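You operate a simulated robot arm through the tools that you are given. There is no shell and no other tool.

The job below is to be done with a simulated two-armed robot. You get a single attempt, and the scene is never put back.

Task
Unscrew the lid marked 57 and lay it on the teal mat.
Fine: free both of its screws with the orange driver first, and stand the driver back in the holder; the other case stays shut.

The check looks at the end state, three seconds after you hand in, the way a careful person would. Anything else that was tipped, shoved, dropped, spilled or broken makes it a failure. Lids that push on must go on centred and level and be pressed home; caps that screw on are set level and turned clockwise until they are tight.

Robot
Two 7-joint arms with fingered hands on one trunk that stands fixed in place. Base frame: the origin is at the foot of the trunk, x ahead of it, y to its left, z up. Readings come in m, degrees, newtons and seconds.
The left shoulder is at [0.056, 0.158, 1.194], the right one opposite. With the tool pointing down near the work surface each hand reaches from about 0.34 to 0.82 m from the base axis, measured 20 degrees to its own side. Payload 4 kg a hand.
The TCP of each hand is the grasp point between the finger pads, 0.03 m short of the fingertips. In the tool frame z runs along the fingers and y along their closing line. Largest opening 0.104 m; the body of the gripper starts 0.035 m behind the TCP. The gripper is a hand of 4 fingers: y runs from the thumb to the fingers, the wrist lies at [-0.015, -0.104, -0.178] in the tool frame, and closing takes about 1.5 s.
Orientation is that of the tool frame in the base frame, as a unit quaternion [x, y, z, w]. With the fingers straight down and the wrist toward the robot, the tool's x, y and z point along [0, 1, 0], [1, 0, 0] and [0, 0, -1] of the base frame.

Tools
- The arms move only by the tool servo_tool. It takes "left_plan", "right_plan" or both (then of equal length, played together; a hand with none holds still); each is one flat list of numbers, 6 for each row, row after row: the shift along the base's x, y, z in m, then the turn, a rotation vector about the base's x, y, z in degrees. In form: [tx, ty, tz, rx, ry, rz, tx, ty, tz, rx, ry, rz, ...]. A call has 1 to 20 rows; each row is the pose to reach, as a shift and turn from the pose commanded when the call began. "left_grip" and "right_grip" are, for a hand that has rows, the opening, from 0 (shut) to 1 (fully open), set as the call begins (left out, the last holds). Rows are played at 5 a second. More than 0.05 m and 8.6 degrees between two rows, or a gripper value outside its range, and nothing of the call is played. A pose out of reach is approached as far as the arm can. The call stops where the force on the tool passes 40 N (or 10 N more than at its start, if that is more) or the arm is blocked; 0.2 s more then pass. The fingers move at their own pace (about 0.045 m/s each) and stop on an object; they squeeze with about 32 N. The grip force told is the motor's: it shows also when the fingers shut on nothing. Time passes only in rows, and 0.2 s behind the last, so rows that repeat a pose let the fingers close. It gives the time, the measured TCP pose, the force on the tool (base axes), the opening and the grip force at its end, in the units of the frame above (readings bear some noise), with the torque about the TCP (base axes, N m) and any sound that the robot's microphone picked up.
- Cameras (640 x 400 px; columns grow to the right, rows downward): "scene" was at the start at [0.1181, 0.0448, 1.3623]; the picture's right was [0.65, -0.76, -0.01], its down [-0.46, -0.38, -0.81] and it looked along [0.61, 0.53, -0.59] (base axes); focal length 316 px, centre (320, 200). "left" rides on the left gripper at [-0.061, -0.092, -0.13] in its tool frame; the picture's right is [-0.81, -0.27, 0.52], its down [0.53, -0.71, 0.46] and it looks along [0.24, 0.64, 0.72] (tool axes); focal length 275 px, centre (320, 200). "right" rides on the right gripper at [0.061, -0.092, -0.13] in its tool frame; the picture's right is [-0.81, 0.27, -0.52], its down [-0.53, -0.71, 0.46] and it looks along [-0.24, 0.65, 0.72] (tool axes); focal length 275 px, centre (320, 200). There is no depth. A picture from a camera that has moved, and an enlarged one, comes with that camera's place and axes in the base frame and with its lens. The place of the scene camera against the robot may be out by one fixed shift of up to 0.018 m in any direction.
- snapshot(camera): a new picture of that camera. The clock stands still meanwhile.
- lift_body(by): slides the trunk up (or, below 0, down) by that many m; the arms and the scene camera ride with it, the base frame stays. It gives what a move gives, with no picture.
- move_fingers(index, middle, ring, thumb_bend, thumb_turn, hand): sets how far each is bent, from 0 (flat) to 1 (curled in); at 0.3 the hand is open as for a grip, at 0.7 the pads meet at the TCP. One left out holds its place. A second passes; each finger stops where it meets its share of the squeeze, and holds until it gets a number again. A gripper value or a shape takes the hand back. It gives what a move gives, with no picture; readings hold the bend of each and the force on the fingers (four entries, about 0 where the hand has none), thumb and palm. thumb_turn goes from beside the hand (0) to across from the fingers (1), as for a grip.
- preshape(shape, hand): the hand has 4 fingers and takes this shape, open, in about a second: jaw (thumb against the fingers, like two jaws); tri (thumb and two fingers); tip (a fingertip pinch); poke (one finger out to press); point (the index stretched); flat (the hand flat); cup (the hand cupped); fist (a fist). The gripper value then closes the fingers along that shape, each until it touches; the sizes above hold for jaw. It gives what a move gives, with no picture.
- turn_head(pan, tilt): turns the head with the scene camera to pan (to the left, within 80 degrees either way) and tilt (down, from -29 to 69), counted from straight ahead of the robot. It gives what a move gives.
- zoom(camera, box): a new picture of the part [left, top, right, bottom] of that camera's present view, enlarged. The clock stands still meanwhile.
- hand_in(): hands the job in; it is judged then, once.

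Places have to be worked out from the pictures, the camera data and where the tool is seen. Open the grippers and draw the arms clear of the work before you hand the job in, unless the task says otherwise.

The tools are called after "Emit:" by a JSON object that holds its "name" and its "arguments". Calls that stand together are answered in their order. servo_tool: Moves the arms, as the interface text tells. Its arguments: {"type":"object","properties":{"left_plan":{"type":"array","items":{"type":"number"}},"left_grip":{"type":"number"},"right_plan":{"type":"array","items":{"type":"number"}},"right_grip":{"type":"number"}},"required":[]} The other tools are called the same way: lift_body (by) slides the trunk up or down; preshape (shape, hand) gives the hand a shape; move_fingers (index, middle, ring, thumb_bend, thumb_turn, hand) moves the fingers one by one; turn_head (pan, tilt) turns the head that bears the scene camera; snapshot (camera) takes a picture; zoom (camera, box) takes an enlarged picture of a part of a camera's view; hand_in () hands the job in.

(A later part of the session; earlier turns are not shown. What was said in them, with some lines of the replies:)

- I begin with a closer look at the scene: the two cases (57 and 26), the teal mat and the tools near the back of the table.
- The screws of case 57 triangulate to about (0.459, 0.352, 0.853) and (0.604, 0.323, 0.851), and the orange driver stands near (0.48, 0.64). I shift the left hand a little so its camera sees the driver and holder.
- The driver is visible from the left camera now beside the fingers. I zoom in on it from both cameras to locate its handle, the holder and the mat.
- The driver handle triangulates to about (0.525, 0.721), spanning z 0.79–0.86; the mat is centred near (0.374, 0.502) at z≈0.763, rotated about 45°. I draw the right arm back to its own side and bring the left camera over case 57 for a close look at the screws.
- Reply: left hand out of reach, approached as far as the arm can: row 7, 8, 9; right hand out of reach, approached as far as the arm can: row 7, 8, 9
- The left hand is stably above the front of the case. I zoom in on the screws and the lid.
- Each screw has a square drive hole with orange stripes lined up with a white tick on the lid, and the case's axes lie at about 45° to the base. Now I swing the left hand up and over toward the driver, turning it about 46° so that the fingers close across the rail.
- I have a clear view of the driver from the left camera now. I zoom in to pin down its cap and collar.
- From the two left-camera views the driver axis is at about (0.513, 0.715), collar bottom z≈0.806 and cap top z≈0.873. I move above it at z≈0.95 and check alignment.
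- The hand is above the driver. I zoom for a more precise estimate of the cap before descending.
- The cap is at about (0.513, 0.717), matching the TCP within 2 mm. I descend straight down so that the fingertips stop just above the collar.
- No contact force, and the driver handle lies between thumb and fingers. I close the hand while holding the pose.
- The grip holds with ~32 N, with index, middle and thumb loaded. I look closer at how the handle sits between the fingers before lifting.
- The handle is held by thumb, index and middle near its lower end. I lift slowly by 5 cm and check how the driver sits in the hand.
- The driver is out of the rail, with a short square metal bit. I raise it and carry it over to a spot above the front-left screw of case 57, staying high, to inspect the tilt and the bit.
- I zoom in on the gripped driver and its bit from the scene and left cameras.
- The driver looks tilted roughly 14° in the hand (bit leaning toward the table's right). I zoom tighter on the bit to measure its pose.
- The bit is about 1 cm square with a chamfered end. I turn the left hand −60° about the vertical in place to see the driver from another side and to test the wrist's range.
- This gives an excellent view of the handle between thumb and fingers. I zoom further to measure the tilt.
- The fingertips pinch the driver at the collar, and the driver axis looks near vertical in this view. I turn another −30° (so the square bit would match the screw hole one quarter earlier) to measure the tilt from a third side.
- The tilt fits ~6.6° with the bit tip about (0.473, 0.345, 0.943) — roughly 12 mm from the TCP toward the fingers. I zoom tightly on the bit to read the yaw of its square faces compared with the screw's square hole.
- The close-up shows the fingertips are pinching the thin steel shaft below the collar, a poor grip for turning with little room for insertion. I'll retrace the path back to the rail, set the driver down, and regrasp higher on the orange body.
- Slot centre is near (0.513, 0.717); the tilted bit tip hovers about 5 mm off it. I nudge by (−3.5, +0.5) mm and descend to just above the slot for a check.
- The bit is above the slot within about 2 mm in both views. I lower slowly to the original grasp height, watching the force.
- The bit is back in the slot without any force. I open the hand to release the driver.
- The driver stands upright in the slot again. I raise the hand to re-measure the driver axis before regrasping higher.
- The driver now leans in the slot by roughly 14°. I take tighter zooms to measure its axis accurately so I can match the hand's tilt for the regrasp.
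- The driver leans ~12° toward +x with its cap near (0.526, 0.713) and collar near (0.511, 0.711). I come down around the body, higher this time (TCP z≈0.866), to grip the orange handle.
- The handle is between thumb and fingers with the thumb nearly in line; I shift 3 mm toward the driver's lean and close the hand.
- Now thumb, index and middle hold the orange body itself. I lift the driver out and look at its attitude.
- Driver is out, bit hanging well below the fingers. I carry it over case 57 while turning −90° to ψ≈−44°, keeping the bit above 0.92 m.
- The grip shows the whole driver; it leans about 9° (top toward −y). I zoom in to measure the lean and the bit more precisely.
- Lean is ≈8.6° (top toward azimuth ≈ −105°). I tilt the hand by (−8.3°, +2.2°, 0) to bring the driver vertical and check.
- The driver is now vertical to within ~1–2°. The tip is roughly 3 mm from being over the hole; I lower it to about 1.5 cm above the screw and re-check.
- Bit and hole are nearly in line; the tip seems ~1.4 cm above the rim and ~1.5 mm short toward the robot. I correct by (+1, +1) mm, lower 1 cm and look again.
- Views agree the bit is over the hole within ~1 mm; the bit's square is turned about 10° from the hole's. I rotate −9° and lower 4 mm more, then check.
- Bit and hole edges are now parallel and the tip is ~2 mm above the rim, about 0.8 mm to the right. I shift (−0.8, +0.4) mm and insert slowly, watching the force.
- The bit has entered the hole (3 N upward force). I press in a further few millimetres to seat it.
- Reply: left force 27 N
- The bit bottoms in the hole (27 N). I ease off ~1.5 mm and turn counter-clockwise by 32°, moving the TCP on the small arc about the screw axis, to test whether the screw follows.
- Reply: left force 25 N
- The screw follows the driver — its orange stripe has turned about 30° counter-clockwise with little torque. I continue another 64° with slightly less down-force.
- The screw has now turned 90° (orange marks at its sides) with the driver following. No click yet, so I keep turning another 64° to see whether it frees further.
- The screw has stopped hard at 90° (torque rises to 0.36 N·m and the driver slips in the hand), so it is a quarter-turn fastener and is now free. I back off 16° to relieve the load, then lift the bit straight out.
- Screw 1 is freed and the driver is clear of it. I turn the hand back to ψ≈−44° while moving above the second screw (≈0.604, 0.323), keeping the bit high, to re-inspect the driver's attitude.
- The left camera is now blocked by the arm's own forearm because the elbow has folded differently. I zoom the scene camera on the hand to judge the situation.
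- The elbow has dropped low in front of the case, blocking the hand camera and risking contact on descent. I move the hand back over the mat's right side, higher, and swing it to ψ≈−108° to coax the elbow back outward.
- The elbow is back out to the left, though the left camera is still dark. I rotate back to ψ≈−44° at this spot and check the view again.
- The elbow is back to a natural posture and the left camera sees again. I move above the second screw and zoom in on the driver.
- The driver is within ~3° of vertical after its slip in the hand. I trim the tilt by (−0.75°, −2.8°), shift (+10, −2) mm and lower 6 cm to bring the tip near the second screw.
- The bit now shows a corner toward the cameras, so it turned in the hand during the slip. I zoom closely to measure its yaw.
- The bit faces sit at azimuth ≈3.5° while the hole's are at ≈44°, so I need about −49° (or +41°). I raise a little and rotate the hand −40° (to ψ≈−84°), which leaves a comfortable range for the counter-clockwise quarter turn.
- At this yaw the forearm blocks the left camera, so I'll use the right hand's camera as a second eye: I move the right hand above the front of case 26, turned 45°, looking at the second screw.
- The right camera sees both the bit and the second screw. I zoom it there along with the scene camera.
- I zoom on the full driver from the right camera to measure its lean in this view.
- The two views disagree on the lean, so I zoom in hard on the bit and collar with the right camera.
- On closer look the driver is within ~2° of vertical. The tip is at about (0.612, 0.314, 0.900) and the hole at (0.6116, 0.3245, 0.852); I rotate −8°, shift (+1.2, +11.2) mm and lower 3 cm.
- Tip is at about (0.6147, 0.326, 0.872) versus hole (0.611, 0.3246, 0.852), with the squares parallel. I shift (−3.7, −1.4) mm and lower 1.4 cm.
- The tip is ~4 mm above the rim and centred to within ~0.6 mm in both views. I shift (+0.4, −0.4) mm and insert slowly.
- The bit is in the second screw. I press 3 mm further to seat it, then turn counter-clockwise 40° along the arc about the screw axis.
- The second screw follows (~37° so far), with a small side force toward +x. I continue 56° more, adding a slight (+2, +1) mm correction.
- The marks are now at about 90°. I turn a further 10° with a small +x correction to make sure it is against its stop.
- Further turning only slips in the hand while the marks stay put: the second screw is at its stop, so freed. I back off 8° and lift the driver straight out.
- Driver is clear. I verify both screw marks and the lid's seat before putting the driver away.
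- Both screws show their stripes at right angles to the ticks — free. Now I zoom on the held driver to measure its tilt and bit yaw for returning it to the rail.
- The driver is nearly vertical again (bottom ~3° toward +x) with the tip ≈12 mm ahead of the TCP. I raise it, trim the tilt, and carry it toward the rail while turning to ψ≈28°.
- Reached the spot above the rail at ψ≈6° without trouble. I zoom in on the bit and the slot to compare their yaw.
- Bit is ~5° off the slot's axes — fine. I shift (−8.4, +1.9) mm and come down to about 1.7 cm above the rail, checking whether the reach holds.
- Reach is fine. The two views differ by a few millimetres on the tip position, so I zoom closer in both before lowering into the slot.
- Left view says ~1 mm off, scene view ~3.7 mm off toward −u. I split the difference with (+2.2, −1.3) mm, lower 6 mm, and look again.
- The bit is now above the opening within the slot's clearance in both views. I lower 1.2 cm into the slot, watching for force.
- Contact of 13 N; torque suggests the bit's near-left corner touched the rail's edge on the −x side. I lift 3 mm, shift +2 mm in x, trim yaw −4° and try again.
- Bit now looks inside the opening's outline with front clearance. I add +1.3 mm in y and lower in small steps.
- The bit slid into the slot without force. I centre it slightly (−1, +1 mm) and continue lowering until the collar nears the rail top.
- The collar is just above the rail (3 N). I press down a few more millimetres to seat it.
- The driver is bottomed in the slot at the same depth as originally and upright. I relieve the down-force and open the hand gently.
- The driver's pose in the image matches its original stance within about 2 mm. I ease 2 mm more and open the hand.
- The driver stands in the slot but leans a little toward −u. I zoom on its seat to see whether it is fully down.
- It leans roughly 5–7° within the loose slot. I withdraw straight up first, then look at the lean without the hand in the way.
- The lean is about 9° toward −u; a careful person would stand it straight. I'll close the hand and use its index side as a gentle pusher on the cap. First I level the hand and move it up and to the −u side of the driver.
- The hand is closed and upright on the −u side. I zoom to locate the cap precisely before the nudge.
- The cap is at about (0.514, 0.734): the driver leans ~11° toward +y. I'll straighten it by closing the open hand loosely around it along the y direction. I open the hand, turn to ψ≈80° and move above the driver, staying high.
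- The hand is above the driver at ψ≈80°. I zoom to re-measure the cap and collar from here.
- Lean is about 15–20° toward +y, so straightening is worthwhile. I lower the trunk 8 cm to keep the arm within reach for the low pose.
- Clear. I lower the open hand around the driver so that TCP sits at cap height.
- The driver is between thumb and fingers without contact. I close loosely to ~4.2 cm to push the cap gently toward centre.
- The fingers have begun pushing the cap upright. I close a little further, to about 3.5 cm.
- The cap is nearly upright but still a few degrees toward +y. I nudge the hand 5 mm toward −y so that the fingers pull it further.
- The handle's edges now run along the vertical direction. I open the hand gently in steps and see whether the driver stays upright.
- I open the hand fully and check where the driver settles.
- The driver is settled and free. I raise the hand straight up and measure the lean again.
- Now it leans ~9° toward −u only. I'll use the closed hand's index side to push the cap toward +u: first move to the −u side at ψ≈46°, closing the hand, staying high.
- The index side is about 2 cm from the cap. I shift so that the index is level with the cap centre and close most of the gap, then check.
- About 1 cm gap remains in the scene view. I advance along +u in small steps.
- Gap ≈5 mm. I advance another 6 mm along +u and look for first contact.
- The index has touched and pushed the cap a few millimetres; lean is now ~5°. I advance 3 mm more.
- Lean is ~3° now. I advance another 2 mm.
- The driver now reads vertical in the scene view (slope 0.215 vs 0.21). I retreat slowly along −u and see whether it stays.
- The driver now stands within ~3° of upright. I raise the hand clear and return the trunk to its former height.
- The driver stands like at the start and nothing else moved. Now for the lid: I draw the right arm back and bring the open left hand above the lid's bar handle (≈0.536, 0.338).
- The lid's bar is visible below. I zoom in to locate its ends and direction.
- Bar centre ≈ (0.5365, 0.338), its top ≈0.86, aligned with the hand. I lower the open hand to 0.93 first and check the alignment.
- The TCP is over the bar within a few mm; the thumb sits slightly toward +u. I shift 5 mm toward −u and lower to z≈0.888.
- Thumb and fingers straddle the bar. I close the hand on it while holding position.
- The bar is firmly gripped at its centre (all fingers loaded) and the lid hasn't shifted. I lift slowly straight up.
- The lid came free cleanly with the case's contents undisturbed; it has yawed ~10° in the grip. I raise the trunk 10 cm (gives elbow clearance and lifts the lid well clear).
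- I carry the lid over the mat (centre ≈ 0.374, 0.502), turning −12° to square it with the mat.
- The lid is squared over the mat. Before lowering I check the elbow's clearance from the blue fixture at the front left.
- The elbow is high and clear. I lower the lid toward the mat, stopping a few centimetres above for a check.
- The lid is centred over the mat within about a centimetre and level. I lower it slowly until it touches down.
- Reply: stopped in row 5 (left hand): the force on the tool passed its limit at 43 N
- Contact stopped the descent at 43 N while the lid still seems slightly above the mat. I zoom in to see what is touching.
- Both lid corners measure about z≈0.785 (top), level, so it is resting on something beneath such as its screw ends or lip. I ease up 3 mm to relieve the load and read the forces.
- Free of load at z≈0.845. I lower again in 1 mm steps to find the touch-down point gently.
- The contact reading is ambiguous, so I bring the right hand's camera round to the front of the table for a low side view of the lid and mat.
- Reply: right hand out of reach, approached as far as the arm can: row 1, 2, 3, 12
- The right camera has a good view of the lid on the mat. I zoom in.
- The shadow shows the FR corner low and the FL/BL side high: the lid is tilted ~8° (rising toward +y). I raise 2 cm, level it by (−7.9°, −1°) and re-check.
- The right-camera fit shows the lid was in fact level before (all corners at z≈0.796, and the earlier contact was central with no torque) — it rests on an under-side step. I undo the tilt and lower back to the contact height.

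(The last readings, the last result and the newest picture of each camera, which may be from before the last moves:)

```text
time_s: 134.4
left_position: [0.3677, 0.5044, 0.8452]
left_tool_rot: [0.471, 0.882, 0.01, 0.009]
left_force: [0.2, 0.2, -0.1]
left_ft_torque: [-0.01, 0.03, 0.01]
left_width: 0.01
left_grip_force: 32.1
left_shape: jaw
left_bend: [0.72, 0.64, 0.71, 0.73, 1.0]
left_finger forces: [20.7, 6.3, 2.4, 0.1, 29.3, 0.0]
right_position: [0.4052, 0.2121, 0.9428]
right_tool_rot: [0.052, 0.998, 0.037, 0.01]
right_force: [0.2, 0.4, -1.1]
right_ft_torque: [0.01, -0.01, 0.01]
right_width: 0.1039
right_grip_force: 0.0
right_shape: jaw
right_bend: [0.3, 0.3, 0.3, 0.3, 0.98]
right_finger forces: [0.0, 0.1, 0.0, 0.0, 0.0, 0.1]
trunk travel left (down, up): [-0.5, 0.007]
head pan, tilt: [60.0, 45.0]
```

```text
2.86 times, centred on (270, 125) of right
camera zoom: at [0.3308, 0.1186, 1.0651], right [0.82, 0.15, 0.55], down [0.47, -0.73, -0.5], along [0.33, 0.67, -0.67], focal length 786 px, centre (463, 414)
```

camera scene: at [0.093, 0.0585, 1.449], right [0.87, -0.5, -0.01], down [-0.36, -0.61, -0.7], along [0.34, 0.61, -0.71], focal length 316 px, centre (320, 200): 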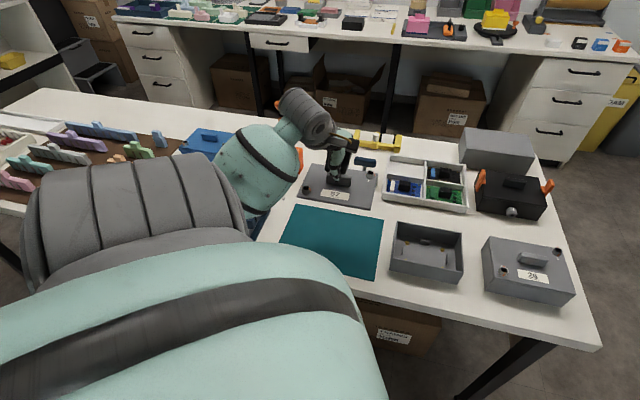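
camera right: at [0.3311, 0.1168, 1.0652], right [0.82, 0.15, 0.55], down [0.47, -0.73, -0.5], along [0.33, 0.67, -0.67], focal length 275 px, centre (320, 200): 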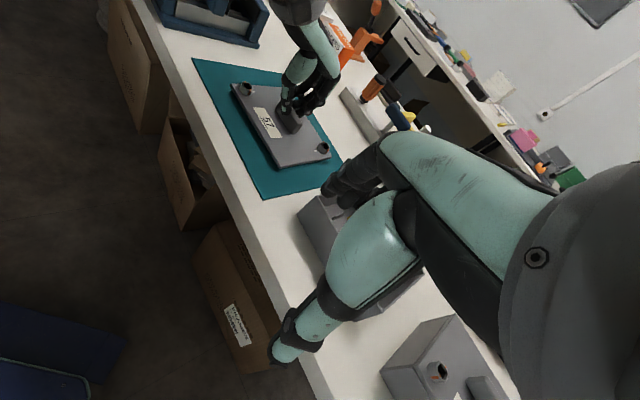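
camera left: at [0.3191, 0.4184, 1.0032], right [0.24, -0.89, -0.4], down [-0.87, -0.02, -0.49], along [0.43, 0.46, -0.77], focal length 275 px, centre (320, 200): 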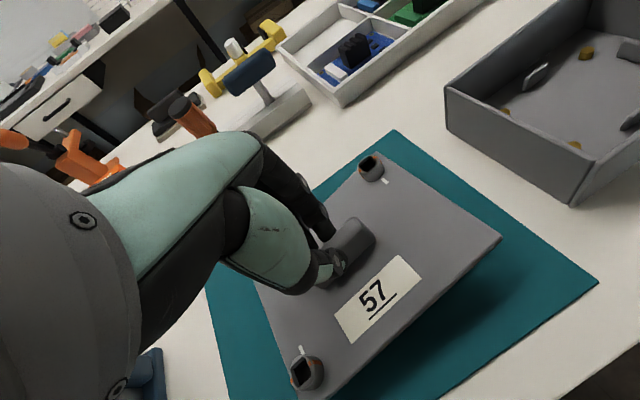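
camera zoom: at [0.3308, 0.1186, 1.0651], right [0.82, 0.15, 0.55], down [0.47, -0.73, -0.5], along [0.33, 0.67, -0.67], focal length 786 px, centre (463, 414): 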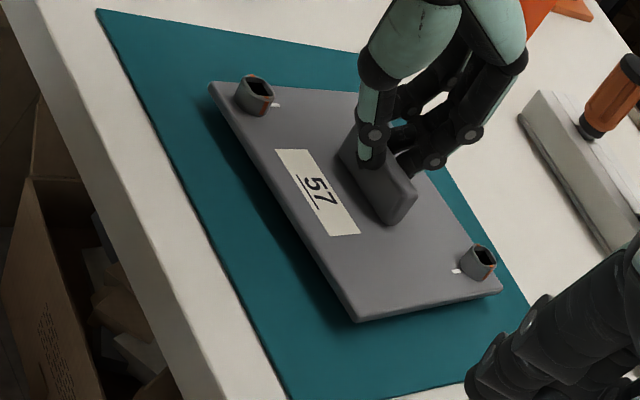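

Level again and just clear of the mat. I lower the last 3.5 mm to gentle contact.

Emit:
{"name": "servo_tool", "arguments": {"left_plan": [0, 0, -0.001, 0, 0, 0, 0, 0, -0.002, 0, 0, 0, 0, 0, -0.003, 0, 0, 0, 0, 0, -0.0035, 0, 0, 0, 0, 0, -0.0035, 0, 0, 0]}}

Emit:
{"name": "zoom", "arguments": {"camera": "right", "box": [190, 55, 350, 195]}}

```text
time_s: 135.6
left_position: [0.3676, 0.5046, 0.8426]
left_tool_rot: [0.471, 0.882, 0.011, 0.009]
left_force: [0.0, 1.2, 5.6]
left_ft_torque: [0.1, 0.0, -0.04]
left_width: 0.0095
left_grip_force: 32.2
left_shape: jaw
left_bend: [0.72, 0.64, 0.71, 0.73, 1.0]
left_finger forces: [21.0, 6.7, 4.5, 0.0, 29.9, 0.1]
right_position: [0.4036, 0.2131, 0.9436]
right_tool_rot: [0.053, 0.998, 0.037, 0.012]
right_force: [0.1, -0.2, 0.0]
right_ft_torque: [0.0, 0.01, -0.02]
right_width: 0.1041
right_grip_force: 0.1
right_shape: jaw
right_bend: [0.3, 0.3, 0.3, 0.3, 0.98]
right_finger forces: [0.0, 0.0, 0.0, 0.0, 0.0, 0.1]
trunk travel left (down, up): [-0.5, 0.007]
head pan, tilt: [60.0, 45.0]
```

```text
2.86 times, centred on (270, 125) of right
camera zoom: at [0.3305, 0.1182, 1.0653], right [0.82, 0.15, 0.55], down [0.47, -0.73, -0.5], along [0.33, 0.67, -0.67], focal length 786 px, centre (463, 414)
```

zoom: 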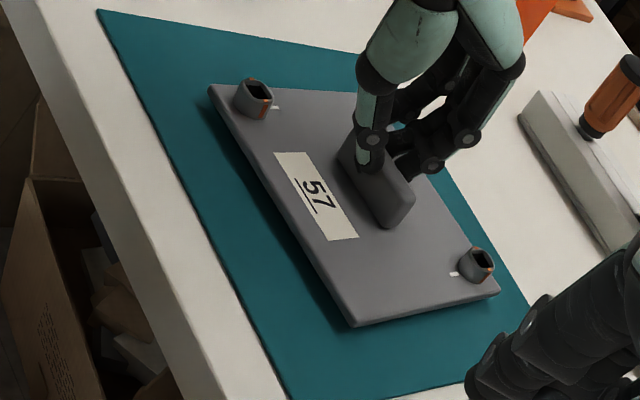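

Gentle, central contact (5.6 N). I open the hand to release the lid.

Emit:
{"name": "servo_tool", "arguments": {"left_plan": [0, 0, 0, 0, 0, 0, 0, 0, 0, 0, 0, 0, 0, 0, 0, 0, 0, 0, 0, 0, 0, 0, 0, 0], "left_grip": 0.35}}

Emit:
{"name": "servo_tool", "arguments": {"left_plan": [0, 0, 0.002, 0, 0, 0, 0, 0, 0.003, 0, 0, 0, 0, 0, 0.003, 0, 0, 0, 0, 0, 0.003, 0, 0, 0, 0, 0, 0.003, 0, 0, 0, 0, 0, 0.003, 0, 0, 0], "left_grip": 1.0}}

Emit:
{"name": "zoom", "arguments": {"camera": "right", "box": [190, 55, 350, 195]}}

Emit:
{"name": "snapshot", "arguments": {"camera": "left"}}

```text
time_s: 136.6
left_position: [0.3669, 0.5048, 0.842]
left_tool_rot: [0.472, 0.882, 0.01, 0.009]
left_force: [-0.1, 0.3, 0.2]
left_ft_torque: [-0.01, 0.0, 0.03]
left_width: 0.0359
left_grip_force: 0.0
left_shape: jaw
left_bend: [0.74, 0.51, 0.49, 0.73, 1.0]
left_finger forces: [0.0, 0.0, 0.0, 0.0, 0.0, 0.0]
right_position: [0.4039, 0.2128, 0.9429]
right_tool_rot: [0.053, 0.998, 0.036, 0.011]
right_force: [0.1, 0.5, 0.3]
right_ft_torque: [0.0, -0.02, 0.01]
right_width: 0.1039
right_grip_force: 0.1
right_shape: jaw
right_bend: [0.3, 0.3, 0.3, 0.3, 0.98]
right_finger forces: [0.0, 0.0, 0.0, 0.0, 0.1, 0.1]
trunk travel left (down, up): [-0.5, 0.007]
head pan, tilt: [60.0, 45.0]
```

```text
time_s: 138.0
left_position: [0.3686, 0.5052, 0.8446]
left_tool_rot: [0.472, 0.882, 0.01, 0.009]
left_force: [-0.7, -0.3, 0.6]
left_ft_torque: [-0.02, 0.03, 0.02]
left_width: 0.1035
left_grip_force: 0.0
left_shape: jaw
left_bend: [0.3, 0.3, 0.3, 0.3, 0.98]
left_finger forces: [0.0, 0.0, 0.0, 0.0, 0.0, 0.0]
right_position: [0.4046, 0.2133, 0.9437]
right_tool_rot: [0.053, 0.998, 0.037, 0.011]
right_force: [-0.6, 1.1, -0.7]
right_ft_torque: [0.01, 0.01, 0.01]
right_width: 0.1041
right_grip_force: 0.2
right_shape: jaw
right_bend: [0.3, 0.3, 0.3, 0.3, 0.98]
right_finger forces: [0.0, 0.0, 0.0, 0.0, 0.1, 0.0]
trunk travel left (down, up): [-0.5, 0.007]
head pan, tilt: [60.0, 45.0]
```

```text
2.86 times, centred on (270, 125) of right
camera zoom: at [0.3308, 0.1185, 1.0652], right [0.82, 0.15, 0.55], down [0.47, -0.73, -0.5], along [0.33, 0.67, -0.67], focal length 786 px, centre (463, 414)
```

zoom: 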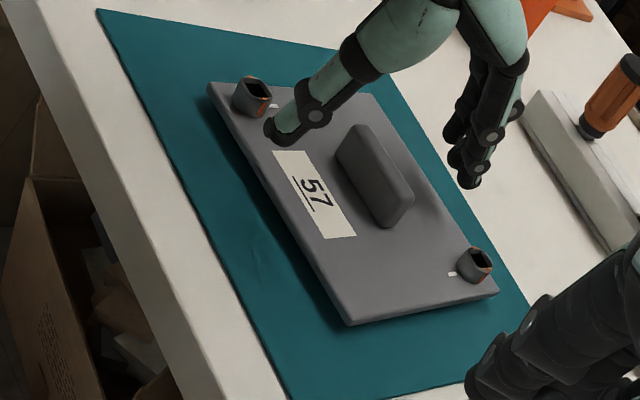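

```text
taken
camera left: at [0.3228, 0.3995, 0.9746], right [0.24, -0.82, -0.52], down [-0.88, 0.05, -0.48], along [0.42, 0.57, -0.71], focal length 275 px, centre (320, 200)
```

left: 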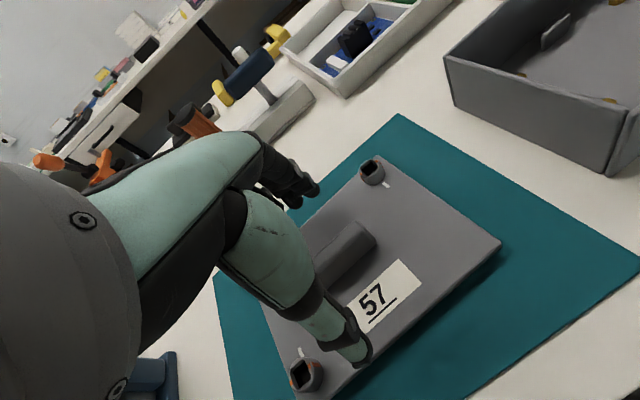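

The lid lies flat on the mat and stayed put on release. I lift the left hand straight up clear of it and draw the right hand back.

Emit:
{"name": "servo_tool", "arguments": {"left_plan": [0, 0, 0.01, 0, 0, 0, 0, 0, 0.03, 0, 0, 0, 0, 0, 0.06, 0, 0, 0, 0, 0, 0.1, 0, 0, 0, 0, 0, 0.14, 0, 0, 0, 0, 0, 0.18, 0, 0, 0, 0, 0, 0.21, 0, 0, 0, 0, 0, 0.21, 0, 0, 0]}}

Emit:
{"name": "servo_tool", "arguments": {"right_plan": [0, -0.02, 0.03, 0, 0, -7, -0.005, -0.05, 0.06, 0, 0, -14.5, -0.01, -0.085, 0.09, 0, 0, -22, -0.015, -0.12, 0.12, 0, 0, -29, -0.02, -0.15, 0.15, 0, 0, -36.5, -0.02, -0.185, 0.18, 0, 0, -43.5, -0.02, -0.22, 0.2, 0, 0, -51, -0.02, -0.255, 0.22, 0, 0, -58, -0.02, -0.29, 0.24, 0, 0, -65, -0.02, -0.325, 0.26, 0, 0, -72, -0.02, -0.36, 0.28, 0, 0, -80, -0.02, -0.39, 0.3, 0, 0, -87, -0.02, -0.39, 0.3, 0, 0, -87]}}

Emit:
{"name": "turn_head", "arguments": {"pan": 40.3, "tilt": 35.7}}

Emit:
{"name": "snapshot", "arguments": {"camera": "scene"}}

Emit:
{"name": "snapshot", "arguments": {"camera": "left"}}

```text
time_s: 139.8
left_position: [0.3664, 0.5041, 1.0545]
left_tool_rot: [0.47, 0.882, 0.009, 0.01]
left_force: [-0.5, 0.0, 0.1]
left_ft_torque: [0.0, -0.02, 0.04]
left_width: 0.1038
left_grip_force: 0.0
left_shape: jaw
left_bend: [0.3, 0.3, 0.3, 0.3, 0.98]
left_finger forces: [0.0, 0.0, 0.0, 0.0, 0.1, 0.1]
right_position: [0.405, 0.2122, 0.9428]
right_tool_rot: [0.052, 0.998, 0.037, 0.011]
right_force: [-0.5, 0.1, 0.2]
right_ft_torque: [0.0, 0.03, -0.02]
right_width: 0.1039
right_grip_force: 0.1
right_shape: jaw
right_bend: [0.3, 0.3, 0.3, 0.3, 0.98]
right_finger forces: [0.0, 0.0, 0.1, 0.0, 0.0, 0.0]
trunk travel left (down, up): [-0.5, 0.007]
head pan, tilt: [60.0, 45.0]
```

```text
time_s: 142.6
left_position: [0.3667, 0.504, 1.0538]
left_tool_rot: [0.47, 0.883, 0.01, 0.008]
left_force: [-0.4, -0.1, 0.3]
left_ft_torque: [-0.01, -0.02, -0.03]
left_width: 0.1039
left_grip_force: 0.0
left_shape: jaw
left_bend: [0.3, 0.3, 0.3, 0.3, 0.98]
left_finger forces: [0.1, 0.1, 0.0, 0.1, 0.0, 0.0]
right_position: [0.3992, -0.2027, 1.2373]
right_tool_rot: [0.709, 0.705, 0.008, 0.01]
right_force: [0.1, 1.1, 0.4]
right_ft_torque: [-0.03, 0.03, -0.01]
right_width: 0.104
right_grip_force: 0.1
right_shape: jaw
right_bend: [0.3, 0.3, 0.3, 0.3, 0.98]
right_finger forces: [0.0, 0.0, 0.0, 0.0, 0.0, 0.1]
trunk travel left (down, up): [-0.5, 0.007]
head pan, tilt: [60.0, 45.0]
```

```text
time_s: 143.4
left_position: [0.3669, 0.5033, 1.0527]
left_tool_rot: [0.47, 0.883, 0.01, 0.009]
left_force: [-0.2, 0.8, 0.5]
left_ft_torque: [-0.04, 0.0, 0.0]
left_width: 0.1038
left_grip_force: 0.0
left_shape: jaw
left_bend: [0.3, 0.3, 0.3, 0.3, 0.98]
left_finger forces: [0.0, 0.1, 0.0, 0.0, 0.0, 0.0]
right_position: [0.3989, -0.2001, 1.2367]
right_tool_rot: [0.707, 0.707, 0.007, 0.009]
right_force: [0.4, -0.3, -0.4]
right_ft_torque: [0.0, 0.02, 0.02]
right_width: 0.1039
right_grip_force: 0.0
right_shape: jaw
right_bend: [0.3, 0.3, 0.3, 0.3, 0.98]
right_finger forces: [0.0, 0.0, 0.0, 0.0, 0.1, 0.0]
trunk travel left (down, up): [-0.5, 0.007]
head pan, tilt: [40.3, 35.7]
```

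```text
taken
camera scene: at [0.1193, 0.0446, 1.4624], right [0.65, -0.76, -0.01], down [-0.46, -0.38, -0.81], along [0.61, 0.53, -0.59], focal length 316 px, centre (320, 200)
```

scene: 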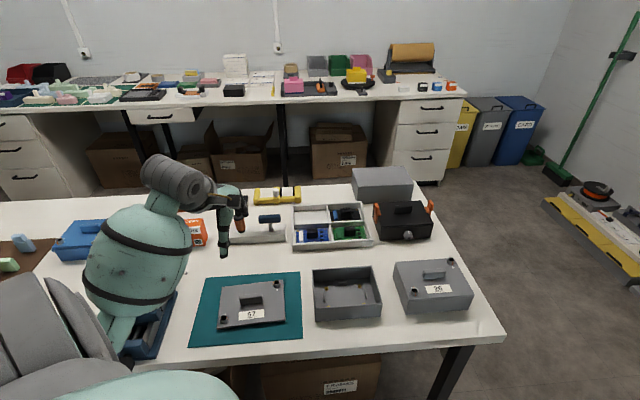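

```text
taken
camera left: at [0.3212, 0.3986, 1.1829], right [0.24, -0.82, -0.52], down [-0.88, 0.05, -0.48], along [0.42, 0.57, -0.71], focal length 275 px, centre (320, 200)
```

left: 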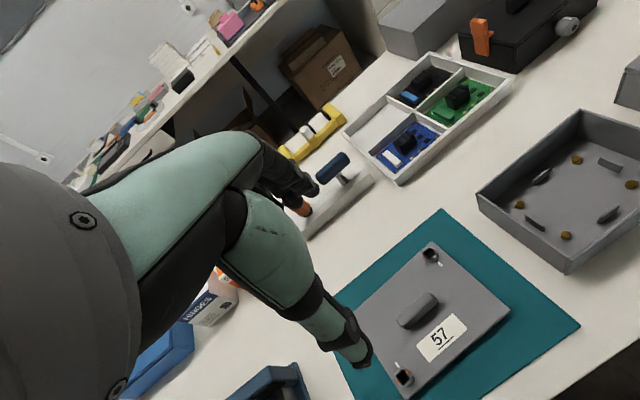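

The lid lies well inside the mat. I pull the left hand further up and back, then inspect the driver, lid and other case.

Emit:
{"name": "servo_tool", "arguments": {"left_plan": [-0.01, 0.0, 0.03, 0, 0, -5, -0.02, 0.005, 0.06, 0, 0, -10, -0.035, 0.01, 0.08, 0, 0, -15, -0.05, 0.015, 0.09, 0, 0, -20, -0.06, 0.02, 0.1, 0, 0, -25, -0.06, 0.02, 0.1, 0, 0, -25]}}

Emit:
{"name": "snapshot", "arguments": {"camera": "scene"}}

Emit:
{"name": "zoom", "arguments": {"camera": "scene", "box": [180, 255, 320, 355]}}

Emit:
{"name": "zoom", "arguments": {"camera": "scene", "box": [205, 180, 305, 260]}}

Emit:
{"name": "zoom", "arguments": {"camera": "scene", "box": [300, 250, 490, 330]}}

```text
time_s: 144.8
left_position: [0.3075, 0.525, 1.1548]
left_tool_rot: [0.65, 0.76, 0.007, 0.01]
left_force: [0.1, 0.2, 0.4]
left_ft_torque: [0.03, -0.02, 0.0]
left_width: 0.1037
left_grip_force: 0.0
left_shape: jaw
left_bend: [0.3, 0.3, 0.3, 0.3, 0.98]
left_finger forces: [0.0, 0.1, 0.0, 0.2, 0.1, 0.0]
right_position: [0.4001, -0.2006, 1.2371]
right_tool_rot: [0.708, 0.706, 0.008, 0.009]
right_force: [-0.1, -0.3, 0.1]
right_ft_torque: [0.02, 0.02, 0.0]
right_width: 0.1041
right_grip_force: 0.2
right_shape: jaw
right_bend: [0.3, 0.3, 0.3, 0.3, 0.98]
right_finger forces: [0.0, 0.1, 0.1, 0.1, 0.1, 0.0]
trunk travel left (down, up): [-0.5, 0.007]
head pan, tilt: [40.3, 35.7]
```

```text
taken
camera scene: at [0.1197, 0.0444, 1.4623], right [0.65, -0.76, -0.01], down [-0.46, -0.38, -0.81], along [0.61, 0.53, -0.59], focal length 316 px, centre (320, 200)
```

scene: 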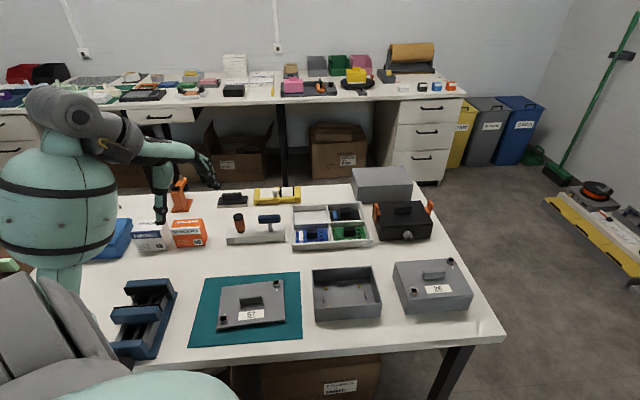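

```text
4.00 times, centred on (250, 305) of scene
camera zoom: at [0.1197, 0.0444, 1.4623], right [0.65, -0.76, -0.01], down [-0.46, -0.38, -0.81], along [0.61, 0.53, -0.59], focal length 1266 px, centre (600, -220)
```

zoom: 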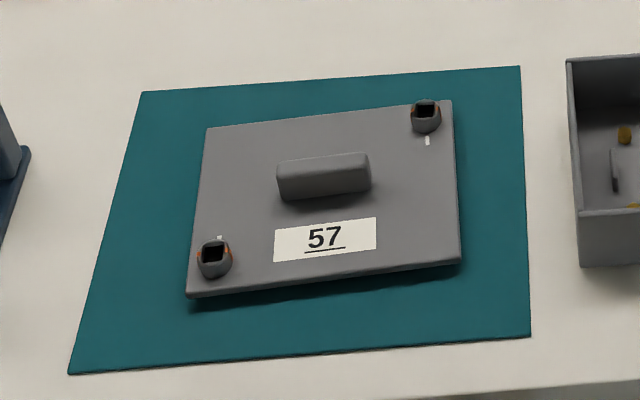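

```text
5.00 times, centred on (255, 220) of scene
camera zoom: at [0.1197, 0.0444, 1.4623], right [0.65, -0.76, -0.01], down [-0.46, -0.38, -0.81], along [0.61, 0.53, -0.59], focal length 1582 px, centre (645, 100)
```

zoom: 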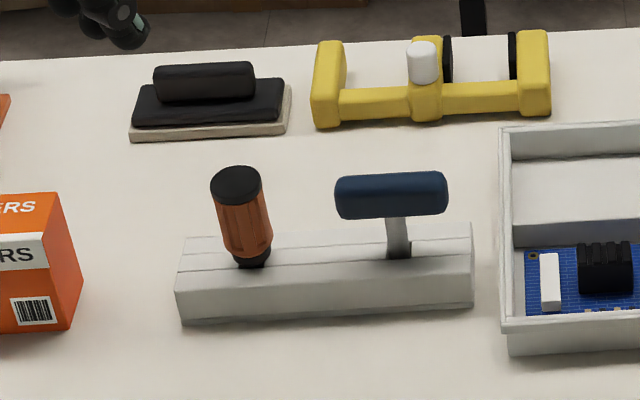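

```text
3.37 times, centred on (395, 290) of scene
camera zoom: at [0.1197, 0.0444, 1.4623], right [0.65, -0.76, -0.01], down [-0.46, -0.38, -0.81], along [0.61, 0.53, -0.59], focal length 1066 px, centre (67, -103)
```

zoom: 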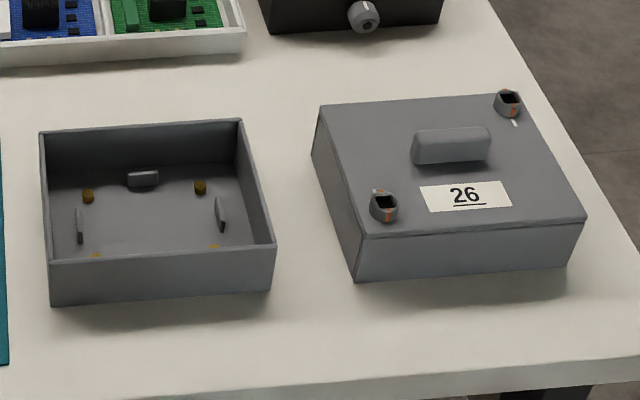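

Everything checks: lid 57 lies within the teal mat with both screws freed, the orange driver stands in the holder, case 26 is shut, and both hands are open and clear. I hand the job in.

Emit:
{"name": "hand_in", "arguments": {}}

```text
The job is handed in.
```

The lid marked 57 is lying on the teal mat, and I've handed the job in. I haven't been told the result of the check.

- **Screws:** I turned both screws on case 57 counter-clockwise with the orange driver until they hit their stops at about 90°. The lid then lifted off cleanly. During the turning it moved about half a millimetre on its case.
- **Driver:** It is back in the holder, within about 3° of upright. On the first return it leaned in the loose slot, so I nudged it straight with the closed hand.
- **Lid:** It rests well inside the mat's edges. A shadow shows under its front edge. I took that to be a raised step on its underside, because contact stopped centrally and evenly there, but I couldn't see underneath to be sure.
- **Rest of the table:** Case 26 is still shut, and I saw nothing else tipped or moved in the final pictures. Both hands are open and clear of the work.

While setting the lid down, the first touch with the mat reached 43 N and stopped the move. I backed off and set it down again at about 6 N before letting go.
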